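You operate a simulated robot arm through the tools that you are given. There is no shell and no other tool. Be economical: measure what you need, move in short steps, check, and stop when the job is done.

Carry out the task below with a simulated robot arm. There is one attempt and no reset: what you move stays moved.

TASK
Push strips on both long edges of the turntable's pane, then pad it.
Fine: the tan pad lies on the glass; leave the turntable at TWO and the purple slider back.
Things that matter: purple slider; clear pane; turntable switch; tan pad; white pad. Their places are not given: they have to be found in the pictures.

It is judged by the outcome, as a careful person would: the job done as asked, and still so three seconds after it is handed in. It fails if anything else is knocked over, pushed out of place, dropped, spilled or broken.

THE ROBOT
A 6-joint arm with a two-finger parallel gripper, fixed in place. Base frame: the origin is at the foot of the arm, x ahead of it, y to its left, z up; the work surface is at about z = 0. Lengths are in m, angles in degrees, forces in N, time in s.
With the tool pointing down near the work surface it reaches from about 0.18 to 0.46 m from the base axis. Its first joint turns from -70.0 to 70.0 degrees. Payload 1.9 kg.
Tool frame: the origin (TCP) lies between the finger pads and is the grasp point; the fingertips stand 0.023 m ahead of it; z points along the fingers, y is the line along which they close. The gripper opens to 0.094 m. The fingers are 0.038 m wide and 0.01 m thick; the gripper's body (0.054 by 0.096 m) begins 0.039 m behind the TCP.
Orientation is that of the tool frame in the base frame, as a unit quaternion [w, x, y, z]. With the fingers straight down and closing along the base's y, the tool's x points along the base's -x, its y along +y and its z along -z.

THE INTERFACE
- The arm moves only by the tool send_rows. Its argument "series" is a list of rows, each a list of 7 numbers: the shift along the tool's x, y, z in units of 20 mm (1.0 is 20 mm), then the turn, a rotation vector about the tool's x, y, z in units of 6 degrees (1.0 is 6 degrees), then the opening in per cent of the stroke, from 0 (shut) to 100 (fully open). In form: [[x, y, z, ax, ay, az, gripper], ...]. A call has 1 to 12 rows; each row shifts and turns the commanded pose from where the row before left it, along the tool's axes as they then stand. A call with a number of a shift or a turn outside -1 to 1 is refused whole. A row lasts 0.2 s, in which the tool goes at most 0.05 m and 8.6 degrees; a call with a longer step from one row to the next is refused whole, and so is a gripper value outside its range. A pose out of reach is approached as far as the arm can. The call stops where the force on the tool passes 40 N (or 10 N more than at its start, if that is more) or the arm is blocked; 0.2 s more then pass. The fingers move at their own pace (about 0.108 m/s each) and stop on an object; they squeeze with about 29 N. The grip force told is the motor's: it shows also when the fingers shut on nothing. Time passes only in rows, and 0.2 s behind the last, so rows that do not move let the fingers close. It gives the time, the measured TCP pose, the force on the tool (base axes), the opening and the grip force at its end, in the units of the frame above (readings bear some noise), and new pictures: "views" is both (left out), scene, wrist or none.
- Cameras (640 x 400 px; columns grow to the right, rows downward): "scene" is fixed at [0.0535, 0.3069, 0.4325]; the picture's right is [-0.81, -0.59, 0.00], its down [-0.29, 0.40, -0.87] and it looks along [0.51, -0.70, -0.49] (base axes); focal length 286 px, centre (320, 200). "wrist" rides on the gripper at [-0.039, 0, -0.044] in the tool frame; the picture's right is [0.00, -1.00, 0.00], its down [0.97, 0.00, -0.24] and it looks along [0.24, 0.00, 0.97] (tool axes); focal length 218 px, centre (320, 200).
- pixel_to_xyz(camera, pixels): for up to 12 pixels [column, row] of the newest picture of that camera ("zoom" is the newest enlarged one), the place [x, y, z] in the base frame of the surface seen there, good to about 0.002 m. No time passes.
- enlarge(camera, box): a new picture of the part [left, top, right, bottom] of that camera's present view, enlarged. No time passes.
- sign_off(): hands the job in; it is judged then, once.

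Work in short steps. Measure before you move; look again where a grasp or a placing could have gone wrong, and mend it. You have 80 turns and 120 pictures in all, the two below and enlarged ones among them. Open the gripper and draw the arm clear of the work before you hand the job in, unless the task says otherwise; then end with one line.

The tools are called after ">>>" by a JSON object that holds its "api" and its "payload". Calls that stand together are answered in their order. send_rows: Moves the arm, as the interface text tells. Its arguments: {"type":"object","properties":{"series":{"type":"array","items":{"type":"array","items":{"type":"number"}}},"views":{"type":"string","enum":["both","scene","wrist","none"]}},"required":["series"]} The other tools are called the same way: pixel_to_xyz (camera, pixels) gives the place of the surface under pixels of a picture; enlarge (camera, box) takes an enlarged picture of a part of a camera's view; sign_off () hands the job in.

At the start:

```text
t: 0.0
ee_pos: [0.2701, -0.033, 0.2855]
orientation: [0.0, -0.001, 1.0, 0.0]
contact_force: [-0.1, -0.5, -0.4]
gripper_width: 0.0938
grasp_force: 0.0
```

scene: 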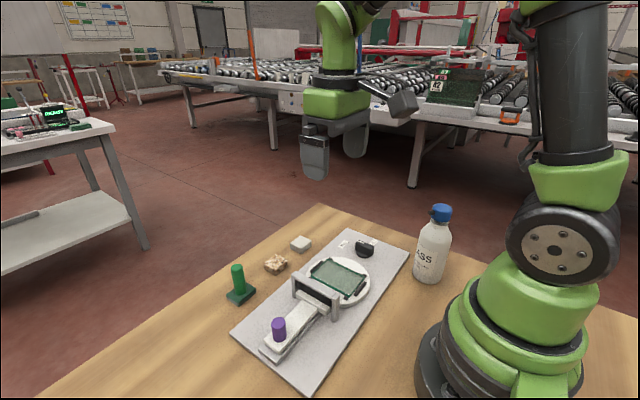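
wrist: 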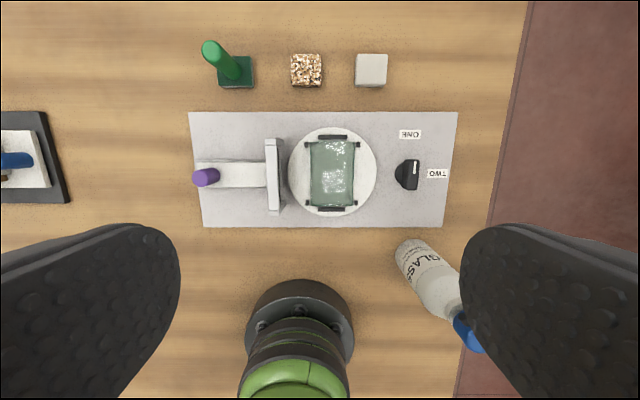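

I'll look closely at the rig first.

>>> {"api": "enlarge", "payload": {"camera": "wrist", "box": [180, 30, 470, 240]}}

>>> {"api": "enlarge", "payload": {"camera": "scene", "box": [210, 190, 470, 390]}}

>>> {"api": "pixel_to_xyz", "payload": {"camera": "wrist", "pixels": [[206, 177], [228, 174], [273, 145], [274, 205], [332, 172], [332, 137], [333, 208], [407, 174], [306, 70], [371, 70], [190, 112], [455, 226]]}}

```text
1.90 times, centred on (325, 135) of wrist
```

zoom: 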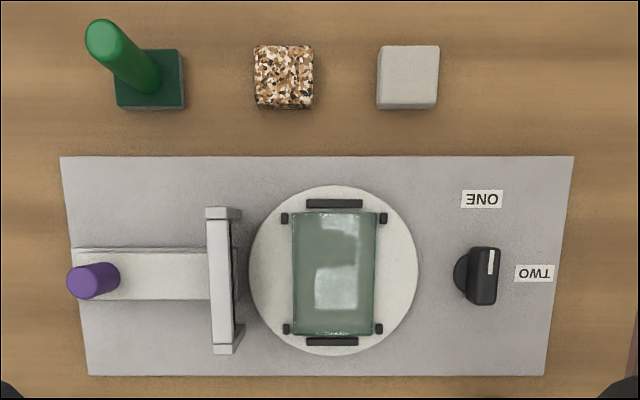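

```text
2.00 times, centred on (340, 290) of scene
```

zoom: 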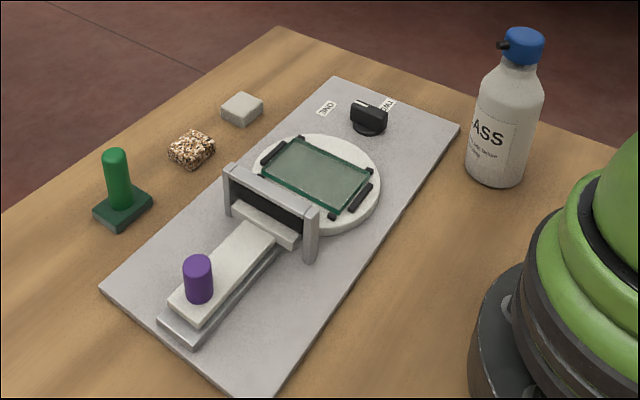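

```text
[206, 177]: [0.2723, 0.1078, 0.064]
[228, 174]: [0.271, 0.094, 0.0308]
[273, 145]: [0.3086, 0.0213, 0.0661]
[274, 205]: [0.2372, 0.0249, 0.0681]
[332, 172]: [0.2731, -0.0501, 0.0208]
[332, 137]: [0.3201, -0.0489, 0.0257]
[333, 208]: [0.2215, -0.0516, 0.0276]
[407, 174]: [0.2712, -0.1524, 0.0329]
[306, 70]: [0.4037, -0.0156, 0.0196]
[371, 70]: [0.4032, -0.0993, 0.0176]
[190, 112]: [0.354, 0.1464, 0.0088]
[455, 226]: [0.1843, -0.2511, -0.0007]
```

>>> {"api": "pixel_to_xyz", "payload": {"camera": "zoom", "pixels": [[197, 260], [185, 262], [211, 262], [197, 268], [195, 312], [265, 232], [232, 166], [318, 210], [368, 105], [370, 128], [320, 170], [190, 140]]}}

>>> {"api": "enlarge", "payload": {"camera": "scene", "box": [285, 230, 405, 305]}}

```text
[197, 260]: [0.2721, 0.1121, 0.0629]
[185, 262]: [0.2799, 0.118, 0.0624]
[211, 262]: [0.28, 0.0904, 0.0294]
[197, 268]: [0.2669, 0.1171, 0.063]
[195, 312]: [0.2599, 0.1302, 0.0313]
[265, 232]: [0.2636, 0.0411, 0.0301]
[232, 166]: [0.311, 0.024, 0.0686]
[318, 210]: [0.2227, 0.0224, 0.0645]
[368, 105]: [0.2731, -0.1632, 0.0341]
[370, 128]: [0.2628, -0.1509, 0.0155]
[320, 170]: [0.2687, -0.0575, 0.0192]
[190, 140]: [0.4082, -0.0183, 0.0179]
```

```text
5.33 times, centred on (345, 268) of scene
```

zoom: 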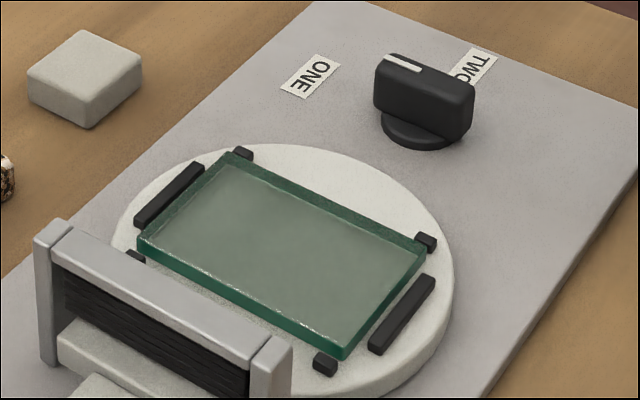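

The switch points to ONE; knob is at about (0.272, 0.112), top z 0.063. Moving above the purple knob.

>>> {"api": "send_rows", "payload": {"series": [[0, 0.906, 0.85, 0, 0, 0, 80], [0, 0.906, 0.85, 0, 0, 0, 80], [0, 0.906, 0.85, 0, 0, 0, 80], [0, 0.906, 0.85, 0, 0, 0, 80], [0, 0.906, 0.85, 0, 0, 0, 80], [0, 0.906, 0.85, 0, 0, 0, 80], [-0.05, 0.906, 0.85, 0, 0, 0, 80], [-0.05, 0.906, 0.85, 0, 0, 0, 80], [0, 0, 0, 0, 0, 0, 80]]}}

```text
t: 2.0
ee_pos: [0.272, 0.1131, 0.1492]
orientation: [0.001, 0.0, 1.0, 0.0]
contact_force: [0.5, -0.1, -1.0]
gripper_width: 0.0754
grasp_force: 0.0
```

scene: 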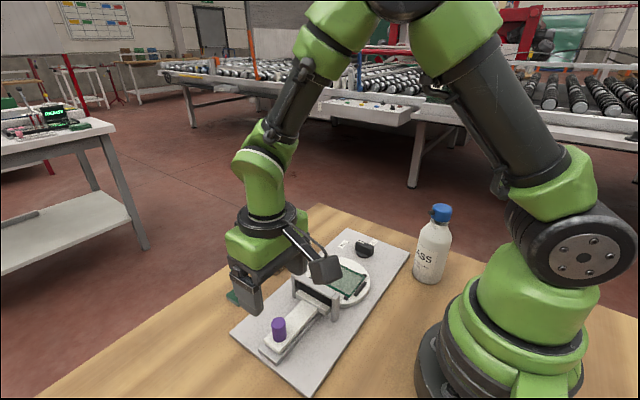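
wrist: 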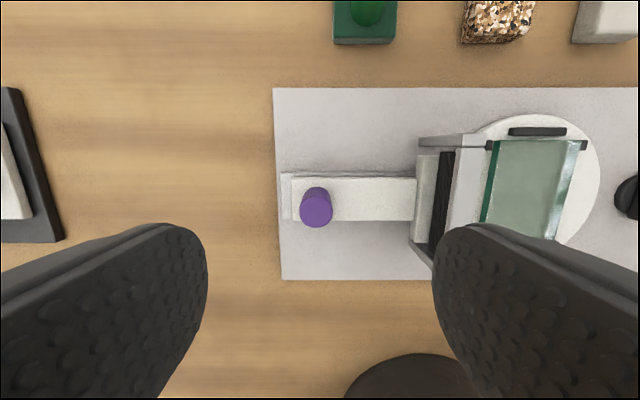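

>>> {"api": "pixel_to_xyz", "payload": {"camera": "wrist", "pixels": [[316, 209], [302, 209], [331, 209], [316, 222], [316, 196], [285, 200], [425, 190], [449, 180], [463, 180], [365, 200], [485, 170], [390, 15]]}}

>>> {"api": "enlarge", "payload": {"camera": "wrist", "box": [270, 80, 470, 290]}}

```text
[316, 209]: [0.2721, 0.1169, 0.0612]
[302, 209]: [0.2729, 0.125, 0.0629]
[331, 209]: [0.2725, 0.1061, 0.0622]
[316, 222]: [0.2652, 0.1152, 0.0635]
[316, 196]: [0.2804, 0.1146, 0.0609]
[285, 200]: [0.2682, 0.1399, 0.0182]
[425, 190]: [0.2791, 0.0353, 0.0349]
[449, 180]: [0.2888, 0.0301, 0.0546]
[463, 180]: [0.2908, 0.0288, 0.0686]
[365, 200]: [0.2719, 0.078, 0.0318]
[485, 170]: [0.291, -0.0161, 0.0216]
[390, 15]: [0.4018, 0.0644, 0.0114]
```

```text
1.90 times, centred on (370, 185) of wrist
```

zoom: 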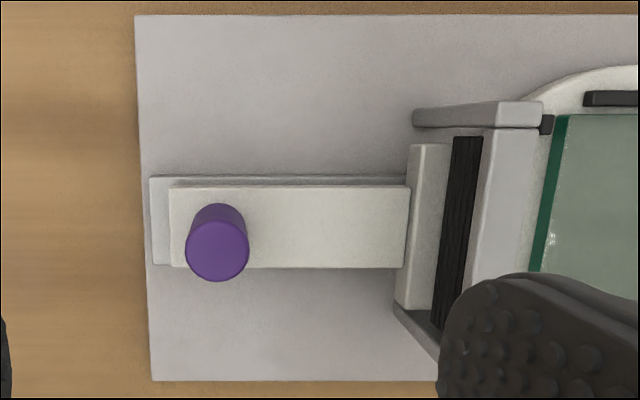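

Knob centre about (0.272, 0.115). Descend and grasp.

>>> {"api": "send_rows", "payload": {"series": [[0, 0.1, 1, 0, 0, 0, 80], [0, 0, 1, 0, 0, 0, 80], [0, 0, 1, 0, 0, 0, 80], [0, 0, 1, 0, 0, 0, 80], [0, 0, 0.5, 0, 0, 0, 80], [0, 0, 0, 0, 0, 0, 80], [0, 0, 0, 0, 0, 0, 20], [0, 0, 0, 0, 0, 0, 0], [0, 0, 0, 0, 0, 0, 0]]}}

```text
t: 4.0
ee_pos: [0.2716, 0.1146, 0.0594]
orientation: [0.001, 0.0, 1.0, 0.0]
contact_force: [2.2, 0.5, -8.3]
gripper_width: 0.0211
grasp_force: 44.5
```

scene: 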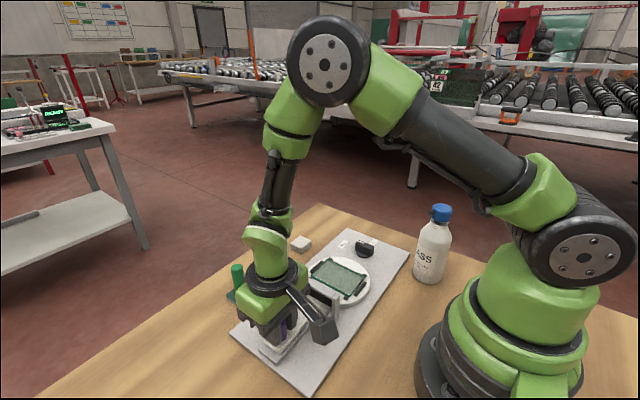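
wrist: 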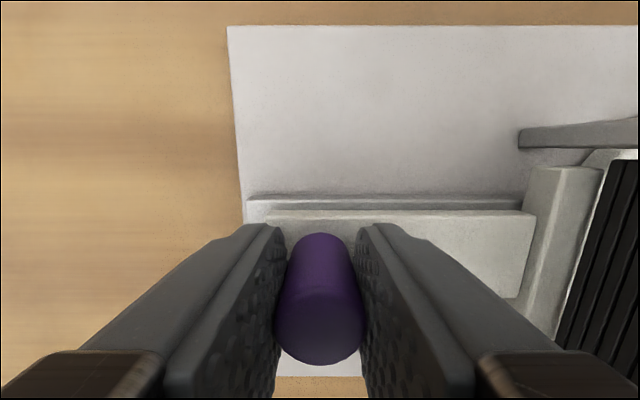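

Grasped (21 mm). Push slowly toward −y.

>>> {"api": "send_rows", "payload": {"series": [[0, -0.4, 0, 0, 0, 0, 0], [0, -0.4, 0, 0, 0, 0, 0], [0, -0.4, 0, 0, 0, 0, 0], [0, -0.4, 0, 0, 0, 0, 0], [0, 0, 0, 0, 0, 0, 0]]}}

```text
t: 5.2
ee_pos: [0.2711, 0.0827, 0.0585]
orientation: [0.001, 0.001, 1.0, 0.0]
contact_force: [-3.7, -0.2, 19.3]
gripper_width: 0.0215
grasp_force: 45.3
```

scene: 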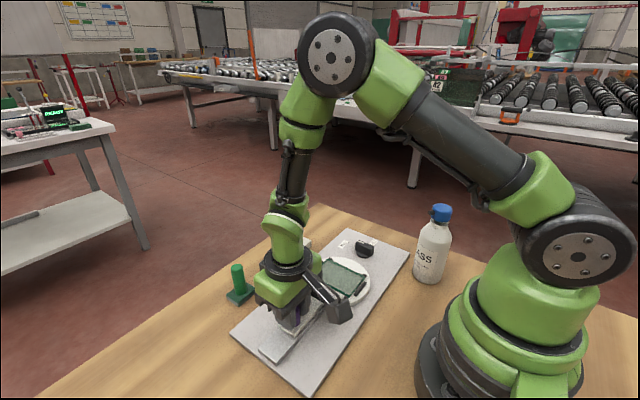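
wrist: 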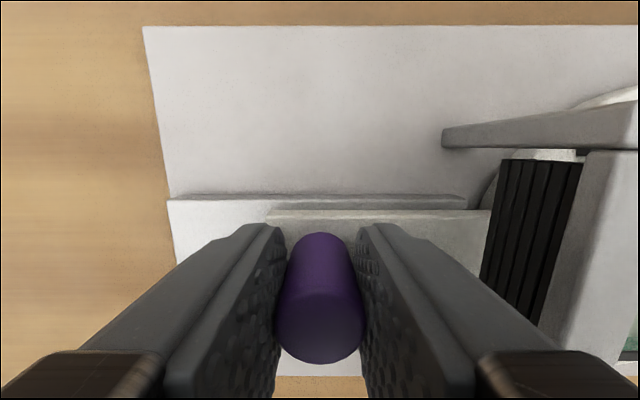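

>>> {"api": "send_rows", "payload": {"series": [[0, -0.25, -0.05, 0, 0, 0, 0], [0, -0.25, -0.03, 0, 0, 0, 0], [0, -0.2, 0, 0, 0, 0, 0], [0, -0.1, 0, 0, 0, 0, 0], [0, 0, 0, 0, 0, 0, 0]]}}

```text
t: 5.9
ee_pos: [0.2716, 0.0731, 0.0605]
orientation: [0.0, 0.0, 1.0, 0.0]
contact_force: [0.9, 7.8, -4.1]
gripper_width: 0.0213
grasp_force: 45.0
stopped in row 3: the force on the tool passed its limit (the readings are from after the stop); the commanded pose is now the measured one
```

scene: 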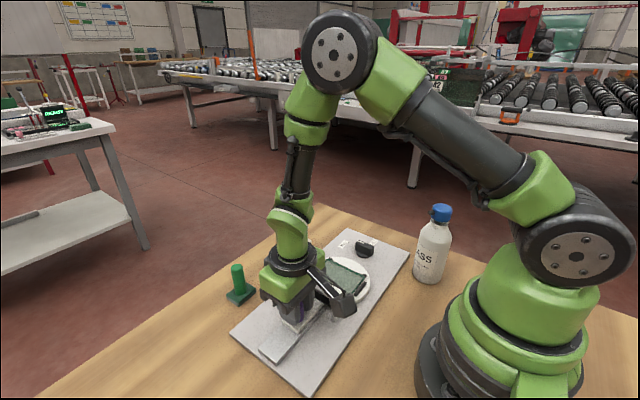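
wrist: 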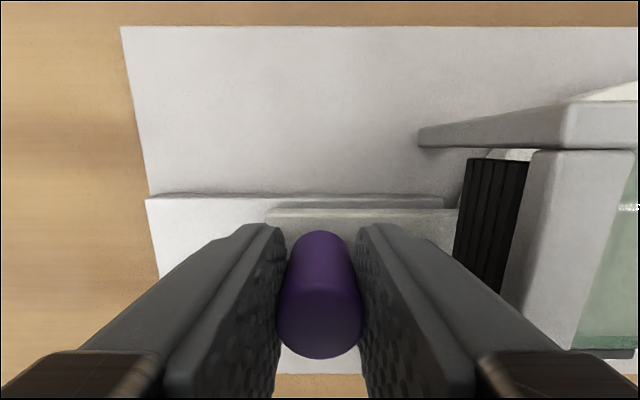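

Stopped at y=0.073 (42 mm stroke). Confirm it's the end stop with one more gentle push.

>>> {"api": "send_rows", "payload": {"series": [[0, -0.1, 0, 0, 0, 0, 0], [0, -0.1, 0, 0, 0, 0, 0], [0, -0.1, 0, 0, 0, 0, 0], [0, -0.1, 0, 0, 0, 0, 0], [0, 0, 0, 0, 0, 0, 0]], "views": "none"}}

>>> {"api": "enlarge", "payload": {"camera": "scene", "box": [250, 230, 410, 330]}}

```text
t: 6.3
ee_pos: [0.2726, 0.0727, 0.0601]
orientation: [0.0, -0.003, 1.0, 0.001]
contact_force: [-0.2, 13.4, -3.4]
gripper_width: 0.0213
grasp_force: 45.1
stopped in row 2: the force on the tool passed its limit (the readings are from after the stop); the commanded pose is now the measured one
```

```text
4.00 times, centred on (330, 280) of scene
```

zoom: 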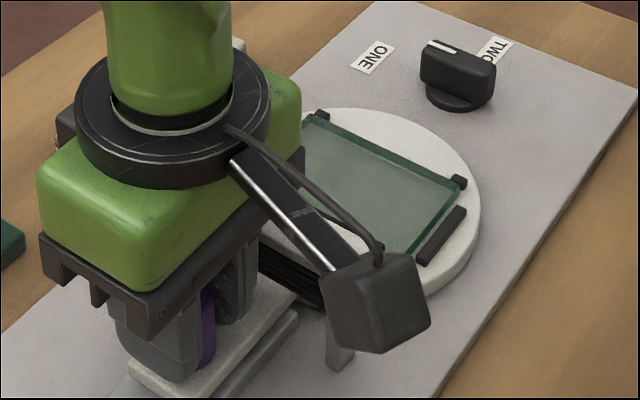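

It's at the end stop. Pull the slider back.

>>> {"api": "send_rows", "payload": {"series": [[0, 0.4, 0, 0, 0, 0, 0], [0, 0.4, 0, 0, 0, 0, 0], [0, 0.4, 0, 0, 0, 0, 0], [0, 0.4, 0, 0, 0, 0, 0], [0, 0.3, 0, 0, 0, 0, 0], [0, 0.2, 0, 0, 0, 0, 0], [0, 0.1, 0, 0, 0, 0, 0], [0, 0, 0, 0, 0, 0, 0]]}}

>>> {"api": "enlarge", "payload": {"camera": "scene", "box": [250, 230, 410, 330]}}

```text
t: 8.1
ee_pos: [0.2709, 0.1151, 0.0605]
orientation: [0.002, -0.002, 1.0, 0.0]
contact_force: [2.9, -7.5, 1.8]
gripper_width: 0.0212
grasp_force: 45.2
stopped in row 8: the force on the tool passed its limit (the readings are from after the stop); the commanded pose is now the measured one
```

scene: 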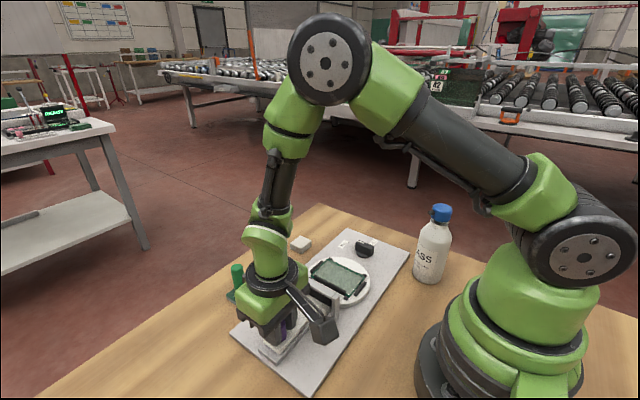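
wrist: 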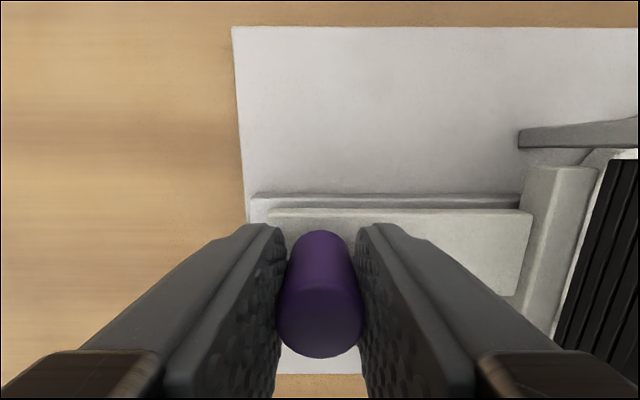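

```text
4.00 times, centred on (330, 280) of scene
```

zoom: 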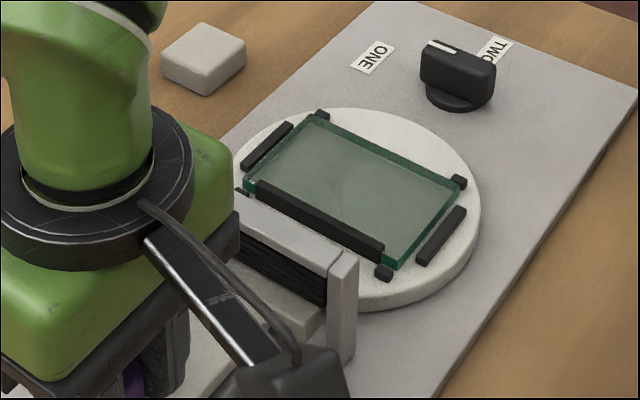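

Strip is on the near long edge. Release, rise and travel to above the switch.

>>> {"api": "send_rows", "payload": {"series": [[0, 0, 0, 0, 0, 0, 60], [0, 0, 0, 0, 0, 0, 60], [0, 0, -1, 0, 0, 0, 60], [0, 0, -1, 0, 0, 0, 60], [0, 0, -1, 0, 0, 0, 60], [0, -1, -1, 0, 0, 0, 60], [0, -1, 0, 0, 0, 0, 60], [0, -1, 0, 0, 0, 0, 60], [0, -1, 0, 0, 0, 0, 60], [0, -1, 0, 0, 0, 0, 60], [0, -1, 0, 0, 0, 0, 60], [0, -1, 0, 0, 0, 0, 60]], "views": "none"}}

>>> {"api": "send_rows", "payload": {"series": [[0, -1, 0, 0, 0, 0, 60], [0, -1, 0, 0, 0, 0, 60], [0, -1, 0, 0, 0, 0, 60], [0, -1, 0, 0, 0, 0, 60], [0, -1, 0, 0, 0, 0, 60], [0, -1, 0, 0, 0, 0, 60], [0, -0.4, 0, 0, 0, 0, 60], [0, 0, 0, 0, 0, 0, 60]]}}

```text
t: 10.7
ee_pos: [0.2694, -0.0261, 0.1424]
orientation: [0.001, -0.003, 1.0, 0.001]
contact_force: [-0.4, -0.4, -0.1]
gripper_width: 0.0564
grasp_force: 0.0
```

```text
t: 12.5
ee_pos: [0.2727, -0.1504, 0.1391]
orientation: [0.002, -0.002, 1.0, 0.0]
contact_force: [-1.1, -0.8, -0.2]
gripper_width: 0.0565
grasp_force: 0.1
```

scene: 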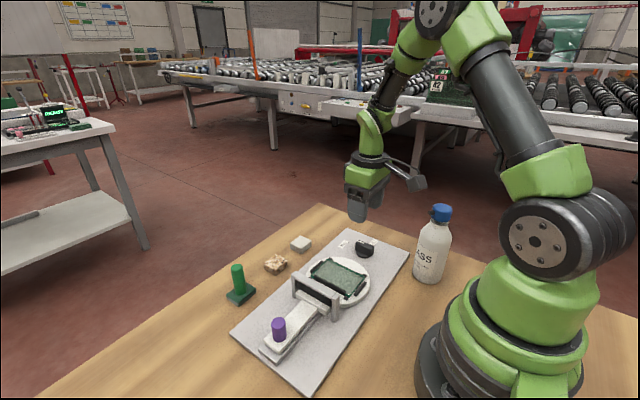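
wrist: 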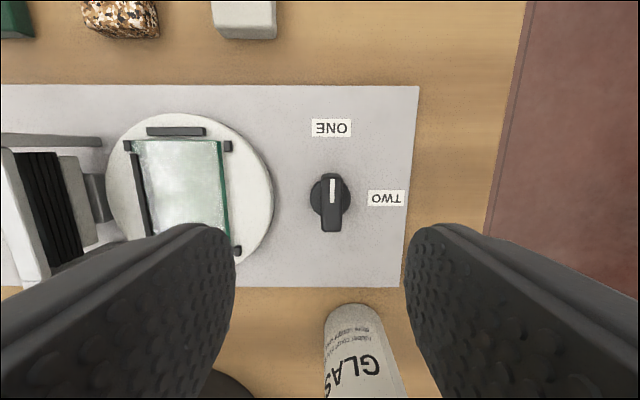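

>>> {"api": "pixel_to_xyz", "payload": {"camera": "wrist", "pixels": [[332, 185], [332, 176], [331, 228], [322, 205], [341, 205], [315, 200], [331, 205], [355, 315], [350, 360], [218, 145], [137, 160], [150, 200]]}}

>>> {"api": "enlarge", "payload": {"camera": "wrist", "box": [280, 110, 420, 250]}}

>>> {"api": "pixel_to_xyz", "payload": {"camera": "scene", "pixels": [[441, 208], [441, 217], [430, 270], [417, 262], [443, 268]]}}

```text
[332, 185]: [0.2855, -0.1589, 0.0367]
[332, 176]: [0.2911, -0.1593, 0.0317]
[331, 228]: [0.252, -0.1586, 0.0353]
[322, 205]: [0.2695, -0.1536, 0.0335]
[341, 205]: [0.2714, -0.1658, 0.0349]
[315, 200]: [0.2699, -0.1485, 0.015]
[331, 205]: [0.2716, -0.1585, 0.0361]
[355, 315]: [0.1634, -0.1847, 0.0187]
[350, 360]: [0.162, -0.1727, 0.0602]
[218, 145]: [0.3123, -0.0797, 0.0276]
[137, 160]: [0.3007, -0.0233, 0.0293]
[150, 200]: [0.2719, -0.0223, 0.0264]
```

```text
2.86 times, centred on (350, 180) of wrist
```

zoom: 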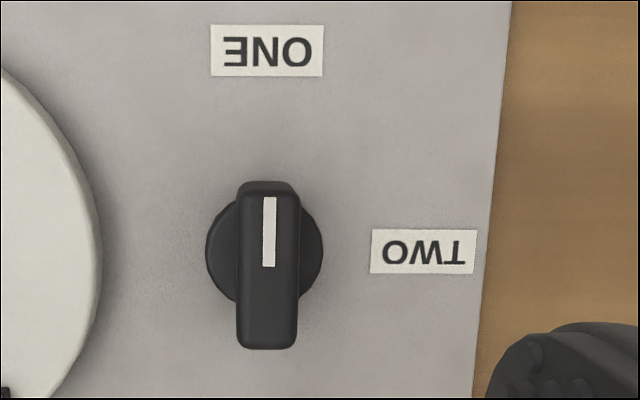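

```text
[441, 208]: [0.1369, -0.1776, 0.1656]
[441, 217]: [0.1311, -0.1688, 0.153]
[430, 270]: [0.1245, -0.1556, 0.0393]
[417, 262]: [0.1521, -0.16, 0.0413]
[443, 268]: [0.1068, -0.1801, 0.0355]
```

Switch centre ≈ (0.2715, −0.1585), bar top z 0.036. Descend and grip the bar.

>>> {"api": "send_rows", "payload": {"series": [[0.05, -0.4, 1, 0, 0, 0, 45], [0, 0, 1, 0, 0, 0, 45], [0, 0, 1, 0, 0, 0, 45], [0, 0, 1, 0, 0, 0, 45], [0, 0, 0.7, 0, 0, 0, 45], [0, 0, 0, 0, 0, 0, 45]]}}

```text
t: 13.9
ee_pos: [0.2733, -0.1595, 0.0468]
orientation: [0.003, -0.002, 1.0, 0.0]
contact_force: [-0.1, -0.2, 0.8]
gripper_width: 0.0423
grasp_force: 0.1
```

scene: 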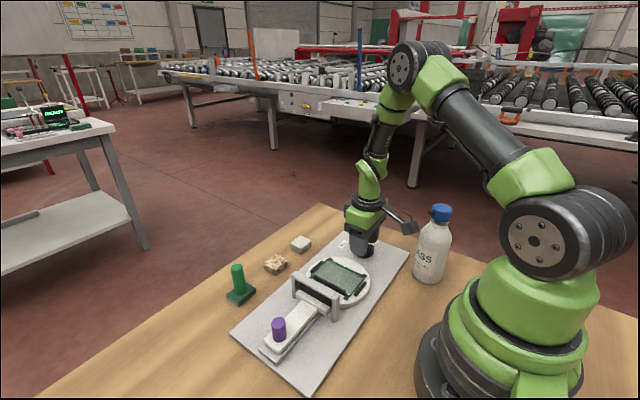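
wrist: 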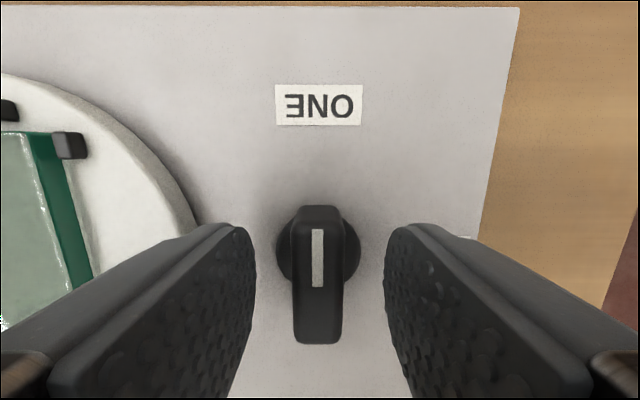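

>>> {"api": "pixel_to_xyz", "payload": {"camera": "scene", "pixels": [[408, 227], [400, 229], [395, 215], [365, 218], [385, 212]]}}

>>> {"api": "send_rows", "payload": {"series": [[0.05, 0.05, 0.12, 0, 0, 0, 45], [0, 0, 0, 0, 0, 0, 10], [0, 0, 0, 0, 0, 0, 0], [0, 0, 0, 0, 0, 0, 0]], "views": "none"}}

>>> {"api": "enlarge", "payload": {"camera": "scene", "box": [310, 180, 470, 290]}}

```text
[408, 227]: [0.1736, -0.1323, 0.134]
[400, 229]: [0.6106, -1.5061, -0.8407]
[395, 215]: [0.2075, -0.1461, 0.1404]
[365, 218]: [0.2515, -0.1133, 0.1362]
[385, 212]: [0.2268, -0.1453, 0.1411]
```

```text
t: 14.9
ee_pos: [0.2719, -0.1594, 0.0426]
orientation: [0.003, -0.001, 1.0, 0.0]
contact_force: [-3.0, -12.9, -7.1]
gripper_width: 0.0159
grasp_force: 45.1
```

```text
3.64 times, centred on (390, 235) of scene
```

zoom: 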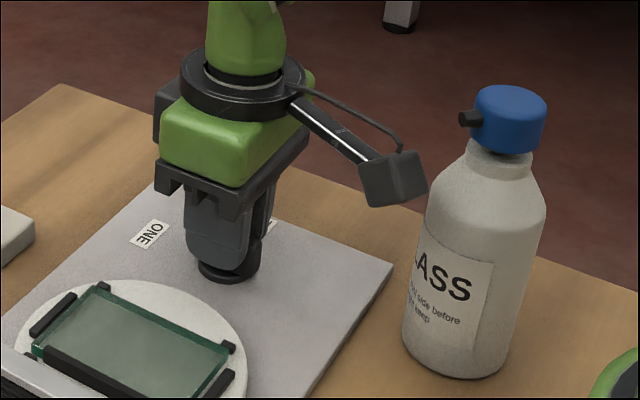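

Gripped the bar (16 mm). The tool's side box sits at (0.17,−0.14,0.14) near the bottle, but turning clockwise swings it toward +y, away. Turn in parts.

>>> {"api": "send_rows", "payload": {"series": [[0, 0, 0, 0, 0, 1, 0], [0, 0, 0, 0, 0, 1, 0], [0, 0, 0, 0, 0, 1, 0], [0, 0, 0, 0, 0, 1, 0], [0, 0, 0, 0, 0, 1, 0], [0, 0, 0, 0, 0, 0, 0]], "views": "scene"}}

```text
t: 16.0
ee_pos: [0.2711, -0.1604, 0.0429]
orientation: [0.003, 0.214, 0.977, 0.0]
contact_force: [0.7, -2.4, -2.4]
gripper_width: 0.0158
grasp_force: 44.4
stopped in row 5: the force on the tool passed its limit (the readings are from after the stop); the commanded pose is now the measured one
```

scene: 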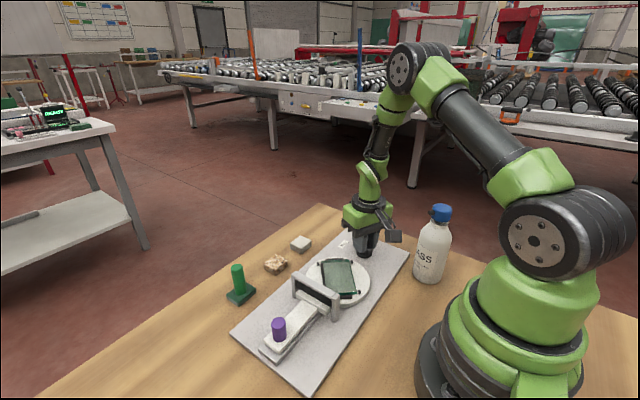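

>>> {"api": "send_rows", "payload": {"series": [[0.03, 0.07, 0, 0, 0, 0.5, 0], [0, 0, 0, 0, 0, 1, 0], [0, 0, 0, 0, 0, 1, 0], [0, 0, 0, 0, 0, 1, 0], [0, 0, 0, 0, 0, 1, 0], [0, 0, 0, 0, 0, 0, 0]], "views": "scene"}}

```text
t: 16.6
ee_pos: [0.2701, -0.1611, 0.0442]
orientation: [0.002, 0.287, 0.958, -0.001]
contact_force: [1.9, -4.0, -1.1]
gripper_width: 0.0161
grasp_force: 45.2
stopped in row 3: the force on the tool passed its limit (the readings are from after the stop); the commanded pose is now the measured one
```

scene: 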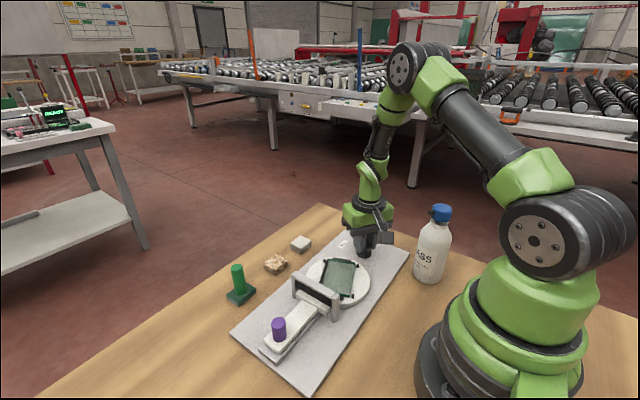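

Force builds from off-centre grip; release and look to recentre.

>>> {"api": "send_rows", "payload": {"series": [[0, 0, 0, 0, 0, 0, 45], [0, 0, 0, 0, 0, 0, 45], [0, 0, -0.5, 0, 0, 0, 45], [0, 0, -0.5, 0, 0, 0, 45], [0, 0, 0, 0, 0, 0, 45]]}}

>>> {"api": "enlarge", "payload": {"camera": "wrist", "box": [200, 100, 440, 350]}}

```text
t: 17.9
ee_pos: [0.2706, -0.1621, 0.0638]
orientation: [0.003, 0.287, 0.958, -0.001]
contact_force: [0.6, -0.6, 0.1]
gripper_width: 0.0423
grasp_force: 0.0
```

scene: 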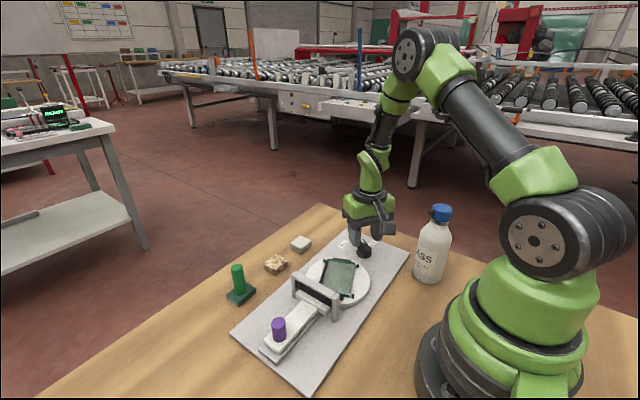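
wrist: 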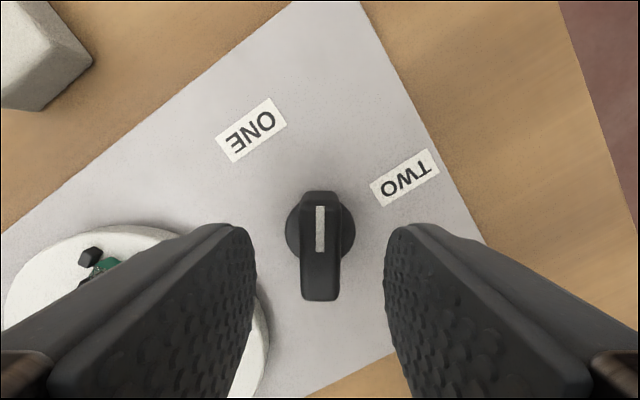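

```text
1.60 times, centred on (320, 225) of wrist
```

zoom: 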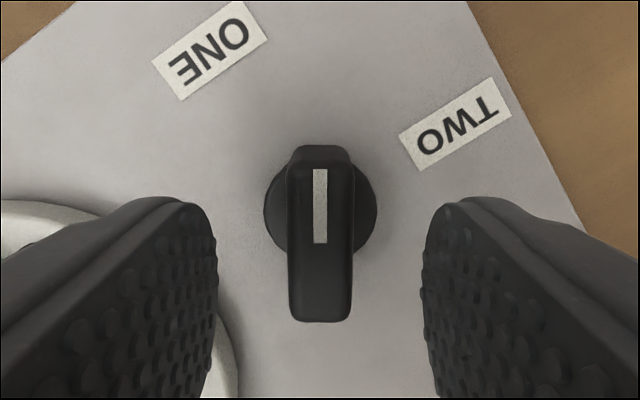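

>>> {"api": "pixel_to_xyz", "payload": {"camera": "wrist", "pixels": [[320, 295], [320, 196], [320, 245], [288, 225], [353, 225], [303, 245], [338, 245], [312, 250], [328, 250]]}}

```text
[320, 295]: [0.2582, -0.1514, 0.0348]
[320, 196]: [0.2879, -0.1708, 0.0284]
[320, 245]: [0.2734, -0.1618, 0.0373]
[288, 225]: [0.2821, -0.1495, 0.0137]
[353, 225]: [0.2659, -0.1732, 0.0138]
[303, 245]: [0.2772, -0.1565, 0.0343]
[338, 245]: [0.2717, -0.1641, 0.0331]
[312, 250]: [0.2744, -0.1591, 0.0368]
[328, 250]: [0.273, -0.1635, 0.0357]
```

>>> {"api": "send_rows", "payload": {"series": [[-0.03, 0.04, 0.5, 0, 0, 0, 45], [0, 0, 0.52, 0, 0, 0, 45], [0, 0, 0, 0, 0, 0, 10], [0, 0, 0, 0, 0, 0, 0], [0, 0, 0, 0, 0, 0.5, 0], [0, 0, 0, 0, 0, 0.5, 0], [0, 0, 0, 0, 0, 0.5, 0], [0, 0, 0, 0, 0, 0.5, 0], [0, 0, 0, 0, 0, 0.5, 0], [0, 0, 0, 0, 0, 0.5, 0], [0, 0, 0, 0, 0, 0.5, 0], [0, 0, 0, 0, 0, 0.5, 0]], "views": "scene"}}

```text
t: 19.0
ee_pos: [0.2722, -0.1609, 0.043]
orientation: [0.004, 0.296, 0.955, -0.001]
contact_force: [-2.5, -1.1, 0.7]
gripper_width: 0.0162
grasp_force: 45.2
stopped in row 5: the force on the tool passed its limit (the readings are from after the stop); the commanded pose is now the measured one
```

scene: 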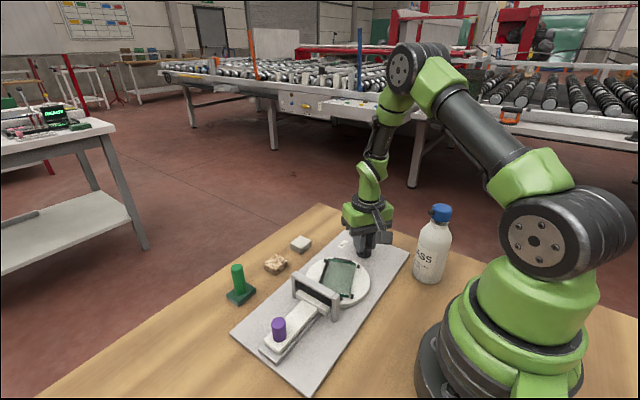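

>>> {"api": "enlarge", "payload": {"camera": "scene", "box": [280, 220, 400, 310]}}

```text
4.44 times, centred on (340, 265) of scene
```

zoom: 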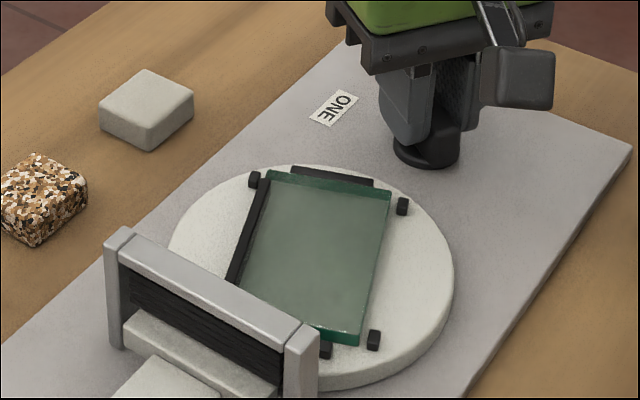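

Turntable follows at about 2:1 and is about a third of the way. Grip is now relaxed; continue turning.

>>> {"api": "send_rows", "payload": {"series": [[0, 0, 0, 0, 0, 0.7, 0], [0, 0, 0, 0, 0, 0.7, 0], [0, 0, 0, 0, 0, 0.7, 0], [0, 0, 0, 0, 0, 0.7, 0], [0, 0, 0, 0, 0, 0, 0]], "views": "none"}}

```text
t: 20.0
ee_pos: [0.272, -0.1611, 0.0427]
orientation: [0.001, 0.425, 0.905, -0.001]
contact_force: [-3.7, 1.0, 2.9]
gripper_width: 0.016
grasp_force: 44.8
stopped in row 4: the force on the tool passed its limit (the readings are from after the stop); the commanded pose is now the measured one
```

Now ~50°. Continuing.

>>> {"api": "send_rows", "payload": {"series": [[0, 0, 0, 0, 0, 0.7, 0], [0, 0, 0, 0, 0, 0.7, 0], [0, 0, 0, 0, 0, 0.7, 0], [0, 0, 0, 0, 0, 0, 0]], "views": "none"}}

>>> {"api": "send_rows", "payload": {"series": [[0, 0, 0, 0, 0, 0.7, 0], [0, 0, 0, 0, 0, 0.7, 0], [0, 0, 0, 0, 0, 0.7, 0], [0, 0, 0, 0, 0, 0, 0]], "views": "scene"}}

```text
t: 21.2
ee_pos: [0.2701, -0.1612, 0.0438]
orientation: [0.001, 0.524, 0.852, -0.001]
contact_force: [-3.6, 1.4, 4.4]
gripper_width: 0.0159
grasp_force: 45.1
stopped in row 4: the force on the tool passed its limit (the readings are from after the stop); the commanded pose is now the measured one
```

```text
t: 22.3
ee_pos: [0.2702, -0.1622, 0.0418]
orientation: [0.001, 0.615, 0.789, 0.0]
contact_force: [-1.7, 2.9, 3.8]
gripper_width: 0.0157
grasp_force: 45.2
stopped in row 4: the force on the tool passed its limit (the readings are from after the stop); the commanded pose is now the measured one
```

scene: 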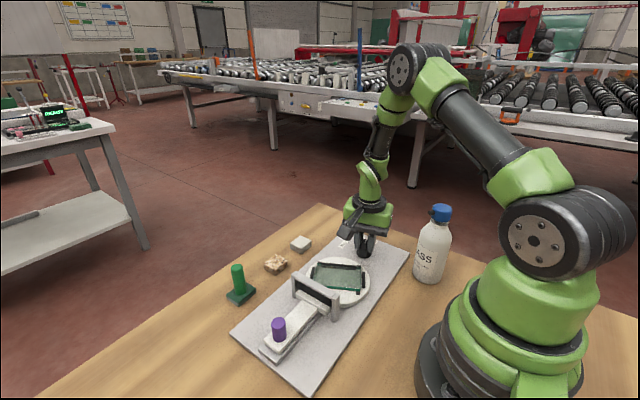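

Now ~76°; about 14° left.

>>> {"api": "send_rows", "payload": {"series": [[0, 0, 0, 0, 0, 0.7, 0], [0, 0, 0, 0, 0, 0.7, 0], [0, 0, 0, 0, 0, 0.7, 0], [0, 0, 0, 0, 0, 0.4, 0], [0, 0, 0, 0, 0, 0, 0]], "views": "none"}}

>>> {"api": "enlarge", "payload": {"camera": "scene", "box": [280, 220, 400, 310]}}

```text
t: 23.5
ee_pos: [0.2694, -0.1621, 0.0429]
orientation: [0.001, 0.712, 0.703, -0.001]
contact_force: [-14.2, -5.0, 21.7]
gripper_width: 0.0161
grasp_force: 45.4
```

```text
4.44 times, centred on (340, 265) of scene
```

zoom: 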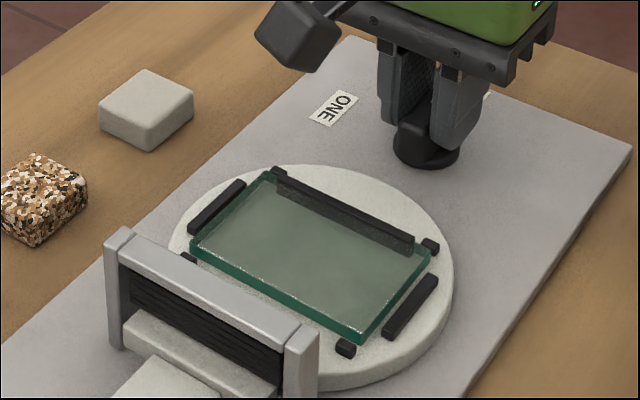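

At 90°, the pane has turned 180°. Release and rise to check.

>>> {"api": "send_rows", "payload": {"series": [[0, 0, 0, 0, 0, 0, 45], [0, 0, 0, 0, 0, 0, 45], [0, 0, -0.5, 0, 0, 0, 45], [0, 0, -1, 0, 0, 0, 45], [0, 0, -1, 0, 0, 0, 45], [0, 0, -1, 0, 0, 0, 45], [0, 0, -1, 0, 0, 0, 45], [0, 0, -1, 0, 0, 0, 45], [0, 0, 0, 0, 0, 0, 45]]}}

```text
t: 25.5
ee_pos: [0.2702, -0.1605, 0.1527]
orientation: [0.002, 0.713, 0.701, 0.0]
contact_force: [0.4, -0.5, 0.1]
gripper_width: 0.0426
grasp_force: 0.0
```

scene: 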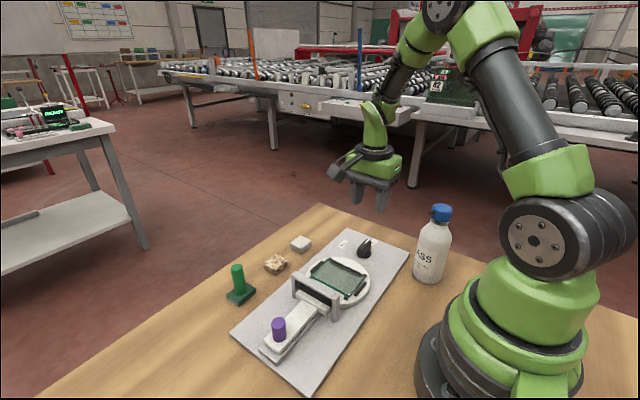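
wrist: 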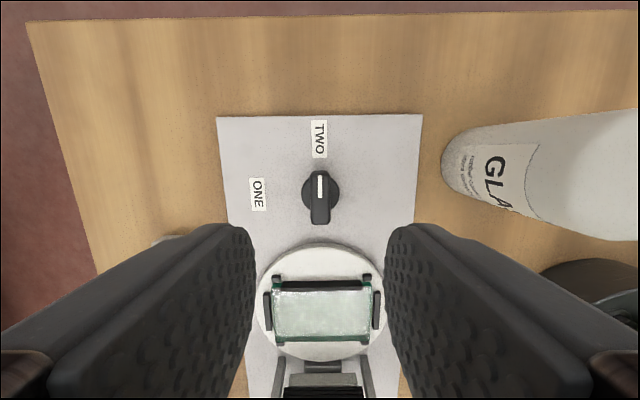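

Pointer at TWO. Travel back to the purple knob, then rotate the tool back.

>>> {"api": "send_rows", "payload": {"series": [[1, 0, 0, 0, 0, 0, 60], [1, 0, 0, 0, 0, 0, 60], [1, 0, 0, 0, 0, 0, 60], [1, 0, 0, 0, 0, 0, 60], [1, 0, 0, 0, 0, 0, 60], [1, 0, 0, 0, 0, 0, 60], [1, 0, 0, 0, 0, 0, 60], [1, 0, 0, 0, 0, 0, 60], [1, 0, 0, 0, 0, 0, 60], [1, 0, 0, 0, 0, 0, 60], [1, 0, 0, 0, 0, 0, 60], [1, 0, 0, 0, 0, 0, 60]], "views": "none"}}

>>> {"api": "send_rows", "payload": {"series": [[1, 0, 0, 0, 0, 0, 60], [0.75, 0, 0, 0, 0, 0, 60], [0, 0, 0, 0, 0, -1, 60], [0, 0, 0, 0, 0, -1, 60], [0, 0, 0, 0, 0, -1, 60], [0, 0, 0, 0, 0, -1, 60], [0, 0, 0, 0, 0, -1, 60], [0, 0, 0, 0, 0, -1, 60], [0, 0, 0, 0, 0, -1, 60], [0, 0, 0, 0, 0, -1, 60], [0, 0, 0, 0, 0, -1, 60], [0, 0, 0, 0, 0, -1, 60]], "views": "none"}}

>>> {"api": "send_rows", "payload": {"series": [[0, 0, 0, 0, 0, -1, 60], [0, 0, 0, 0, 0, -1, 60], [0, 0, 0, 0, 0, -1, 60], [0, 0, 0, 0, 0, -1, 60], [0, 0, 0, 0, 0, -1.0, 60], [0, 0, 0, 0, 0, 0, 60]]}}

```text
t: 28.1
ee_pos: [0.2735, 0.0785, 0.1522]
orientation: [0.001, 0.713, 0.702, 0.0]
contact_force: [-0.8, -0.6, -0.1]
gripper_width: 0.0565
grasp_force: 0.1
```

```text
t: 30.7
ee_pos: [0.2749, 0.1121, 0.1518]
orientation: [0.0, 0.266, 0.964, -0.001]
contact_force: [-0.6, 0.0, -0.3]
gripper_width: 0.0564
grasp_force: 0.0
```

```text
t: 32.1
ee_pos: [0.2738, 0.114, 0.1526]
orientation: [0.001, 0.006, 1.0, 0.0]
contact_force: [0.3, -0.5, 0.9]
gripper_width: 0.0564
grasp_force: 0.0
```

scene: 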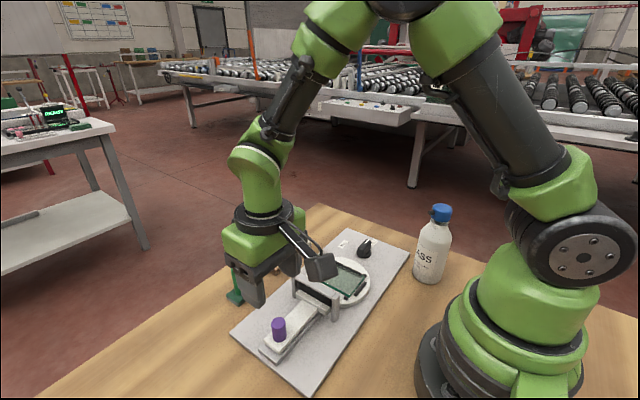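
wrist: 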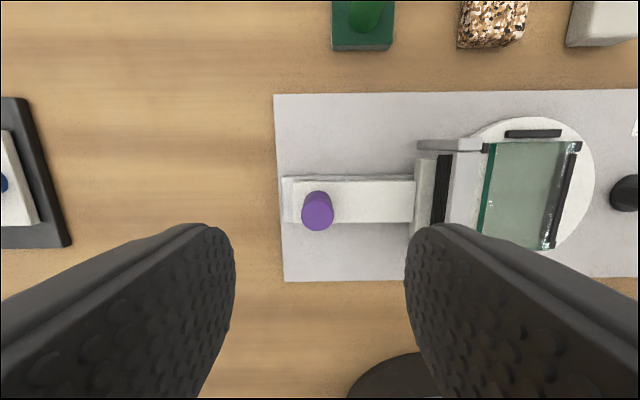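

Aligned over the knob; descend to z≈0.060 and grasp, correct yaw by −0.7°.

>>> {"api": "send_rows", "payload": {"series": [[0.08, 0.04, 1, 0, 0, -0.1, 60], [0, 0, 1, 0, 0, 0, 60], [0, 0, 1, 0, 0, 0, 60], [0, 0, 1, 0, 0, 0, 60], [0, 0, 0.62, 0, 0, 0, 60], [0, 0, 0, 0, 0, 0, 60], [0, 0, 0, 0, 0, 0, 20], [0, 0, 0, 0, 0, 0, 0], [0, 0, 0, 0, 0, 0, 0]], "views": "wrist"}}

```text
t: 34.1
ee_pos: [0.2736, 0.1138, 0.0601]
orientation: [0.001, 0.002, 1.0, -0.001]
contact_force: [2.6, 0.6, -13.2]
gripper_width: 0.0211
grasp_force: 44.9
```

wrist: 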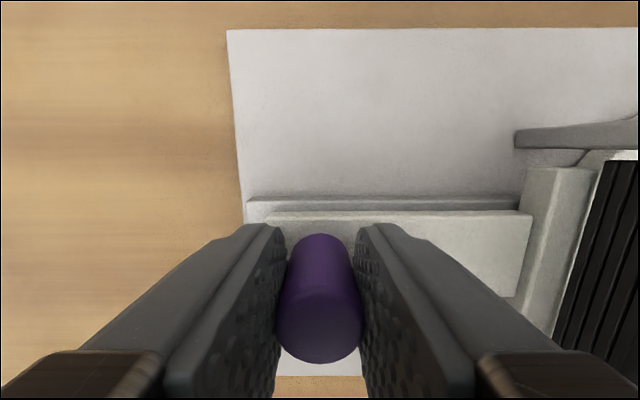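

>>> {"api": "send_rows", "payload": {"series": [[0, -0.35, 0, 0, 0, 0, 0], [0, -0.35, 0, 0, 0, 0, 0], [0, -0.35, 0, 0, 0, 0, 0], [0, -0.35, 0, 0, 0, 0, 0], [0, -0.3, 0, 0, 0, 0, 0], [0, -0.2, 0, 0, 0, 0, 0], [0, -0.2, 0, 0, 0, 0, 0], [0, -0.2, 0, 0, 0, 0, 0], [0, 0, 0, 0, 0, 0, 0]], "views": "none"}}

>>> {"api": "send_rows", "payload": {"series": [[0, -0.1, 0, 0, 0, 0, 0], [0, -0.1, 0, 0, 0, 0, 0], [0, -0.1, 0, 0, 0, 0, 0], [0, 0, 0, 0, 0, 0, 0]], "views": "none"}}

```text
t: 35.9
ee_pos: [0.2722, 0.0733, 0.0606]
orientation: [-0.001, 0.002, 1.0, -0.001]
contact_force: [-2.2, 13.4, -2.4]
gripper_width: 0.0212
grasp_force: 45.0
stopped in row 8: the force on the tool passed its limit (the readings are from after the stop); the commanded pose is now the measured one
```

```text
t: 36.3
ee_pos: [0.2712, 0.0735, 0.0617]
orientation: [0.002, 0.0, 1.0, 0.0]
contact_force: [-1.6, 12.9, -2.8]
gripper_width: 0.0213
grasp_force: 44.9
stopped in row 2: the force on the tool passed its limit (the readings are from after the stop); the commanded pose is now the measured one
```

End stop reached again. Pull back.

>>> {"api": "send_rows", "payload": {"series": [[0, 0.4, 0, 0, 0, 0, 0], [0, 0.4, 0, 0, 0, 0, 0], [0, 0.4, 0, 0, 0, 0, 0], [0, 0.4, 0, 0, 0, 0, 0], [0, 0.3, 0, 0, 0, 0, 0], [0, 0.15, 0, 0, 0, 0, 0], [0, 0.1, 0, 0, 0, 0, 0], [0, 0, 0, 0, 0, 0, 0]], "views": "none"}}

>>> {"api": "enlarge", "payload": {"camera": "scene", "box": [250, 230, 410, 330]}}

```text
t: 38.1
ee_pos: [0.2719, 0.1151, 0.0612]
orientation: [0.0, 0.0, 1.0, 0.0]
contact_force: [2.7, 0.6, -6.1]
gripper_width: 0.0213
grasp_force: 44.7
```

```text
4.00 times, centred on (330, 280) of scene
```

zoom: 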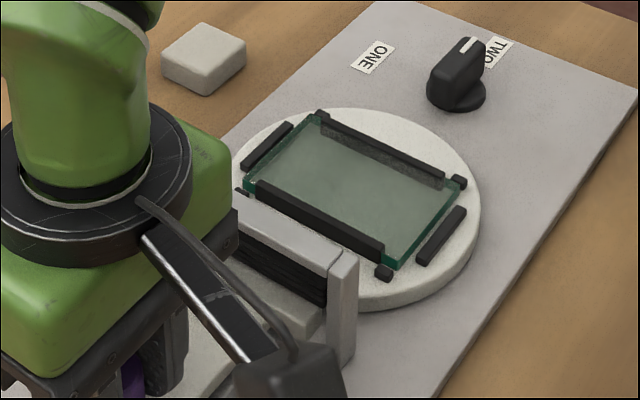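

Both strips are on, slider back. Release, rise, go to the tan pad.

>>> {"api": "send_rows", "payload": {"series": [[0, 0, 0, 0, 0, 0, 55], [0, 0, 0, 0, 0, 0, 55], [0, 0, -1, 0, 0, 0, 55], [0, 0, -1, 0, 0, 0, 55], [0, 0, -1, 0, 0, 0, 55], [-0.94, -0.94, -0.5, 0, 0, 0, 55], [-0.94, -0.94, 0, 0, 0, 0, 55], [-0.94, -0.94, 0, 0, 0, 0, 55], [-0.94, -0.94, 0, 0, 0, 0, 55], [-0.94, -0.94, 0, 0, 0, 0, 55], [-0.94, -0.94, 0, 0, 0, 0, 55], [-0.94, -0.94, 0, 0, 0, 0, 55]], "views": "none"}}

>>> {"api": "send_rows", "payload": {"series": [[0, 0, 0, 0, 0, 0, 55]]}}

```text
t: 40.7
ee_pos: [0.4048, -0.0165, 0.1309]
orientation: [0.001, 0.001, 1.0, 0.0]
contact_force: [0.8, 0.9, 0.3]
gripper_width: 0.0521
grasp_force: 0.1
```

```text
t: 41.1
ee_pos: [0.4045, -0.0171, 0.1307]
orientation: [0.0, 0.0, 1.0, 0.001]
contact_force: [-0.3, -0.4, -0.9]
gripper_width: 0.0517
grasp_force: 0.0
```

scene: 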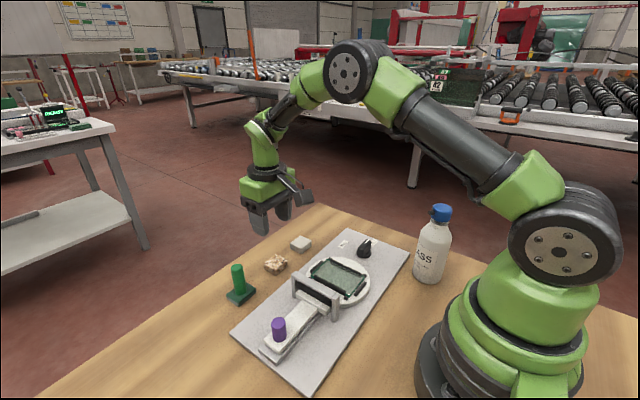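
wrist: 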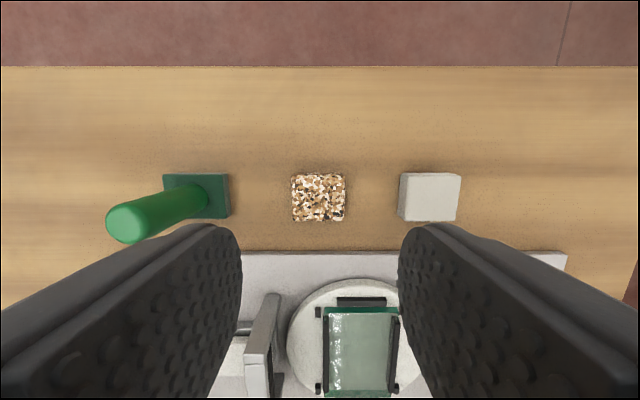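

>>> {"api": "pixel_to_xyz", "payload": {"camera": "wrist", "pixels": [[319, 177], [319, 197], [319, 218], [295, 197], [342, 197], [428, 197], [405, 205], [360, 340], [325, 345], [397, 345], [225, 195]]}}

```text
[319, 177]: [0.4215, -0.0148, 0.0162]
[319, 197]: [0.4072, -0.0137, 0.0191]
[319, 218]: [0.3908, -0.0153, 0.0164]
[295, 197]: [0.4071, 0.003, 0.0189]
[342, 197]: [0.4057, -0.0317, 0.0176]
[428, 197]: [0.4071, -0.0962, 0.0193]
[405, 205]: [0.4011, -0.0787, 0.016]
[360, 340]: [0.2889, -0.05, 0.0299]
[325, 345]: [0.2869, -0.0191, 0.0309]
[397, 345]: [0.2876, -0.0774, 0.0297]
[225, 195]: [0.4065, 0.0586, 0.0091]
```

Pad centre (0.406, −0.015), about 33 mm square, 18 mm high. I'll turn the tool 90° so fingers close along x and fit between the strips when placing.

>>> {"api": "send_rows", "payload": {"series": [[-0.08, 0.1, 0, 0, 0, 1, 65], [0, 0, 0, 0, 0, 1, 65], [0, 0, 0, 0, 0, 1, 65], [0, 0, 0, 0, 0, 1, 65], [0, 0, 0, 0, 0, 1, 65], [0, 0, 0, 0, 0, 1, 65], [0, 0, 0, 0, 0, 1, 65], [0, 0, 0, 0, 0, 1, 65], [0, 0, 0, 0, 0, 1, 65], [0, 0, 0, 0, 0, 1, 65], [0, 0, 0, 0, 0, 1, 65], [0, 0, 0, 0, 0, 1, 65]], "views": "none"}}

>>> {"api": "send_rows", "payload": {"series": [[0, 0, 0, 0, 0, 1, 65], [0, 0, 0, 0, 0, 1, 65], [0, 0, 0.5, 0, 0, 1, 65], [0, 0, 1, 0, 0, 0, 65], [0, 0, 0.5, 0, 0, 0, 65], [0, 0, 0, 0, 0, 0, 65]]}}

```text
t: 43.7
ee_pos: [0.4069, -0.015, 0.1312]
orientation: [0.001, 0.588, 0.809, 0.0]
contact_force: [0.0, -0.2, 0.3]
gripper_width: 0.0612
grasp_force: 0.0
```

```text
t: 45.1
ee_pos: [0.4059, -0.0139, 0.0921]
orientation: [0.0, 0.707, 0.707, 0.001]
contact_force: [0.5, 0.0, 0.8]
gripper_width: 0.0613
grasp_force: 0.0
```

scene: 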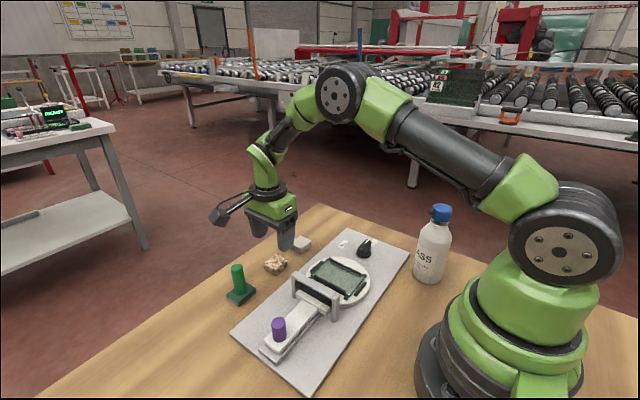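
wrist: 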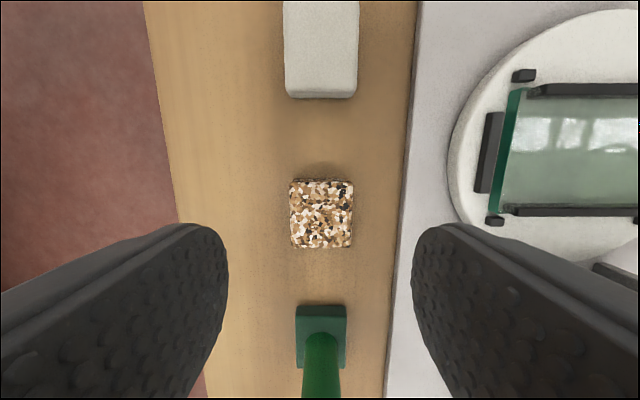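

>>> {"api": "pixel_to_xyz", "payload": {"camera": "scene", "pixels": [[237, 267], [237, 292], [219, 222], [216, 218]]}}

>>> {"api": "pixel_to_xyz", "payload": {"camera": "wrist", "pixels": [[321, 184], [321, 244], [293, 215], [350, 215], [321, 215]]}}

```text
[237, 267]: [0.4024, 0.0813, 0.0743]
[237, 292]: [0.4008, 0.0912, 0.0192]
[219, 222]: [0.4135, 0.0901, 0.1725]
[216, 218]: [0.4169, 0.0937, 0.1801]
```

```text
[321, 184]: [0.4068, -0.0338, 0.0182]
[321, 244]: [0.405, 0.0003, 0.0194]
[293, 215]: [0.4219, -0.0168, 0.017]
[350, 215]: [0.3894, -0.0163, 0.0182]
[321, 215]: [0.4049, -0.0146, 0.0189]
```

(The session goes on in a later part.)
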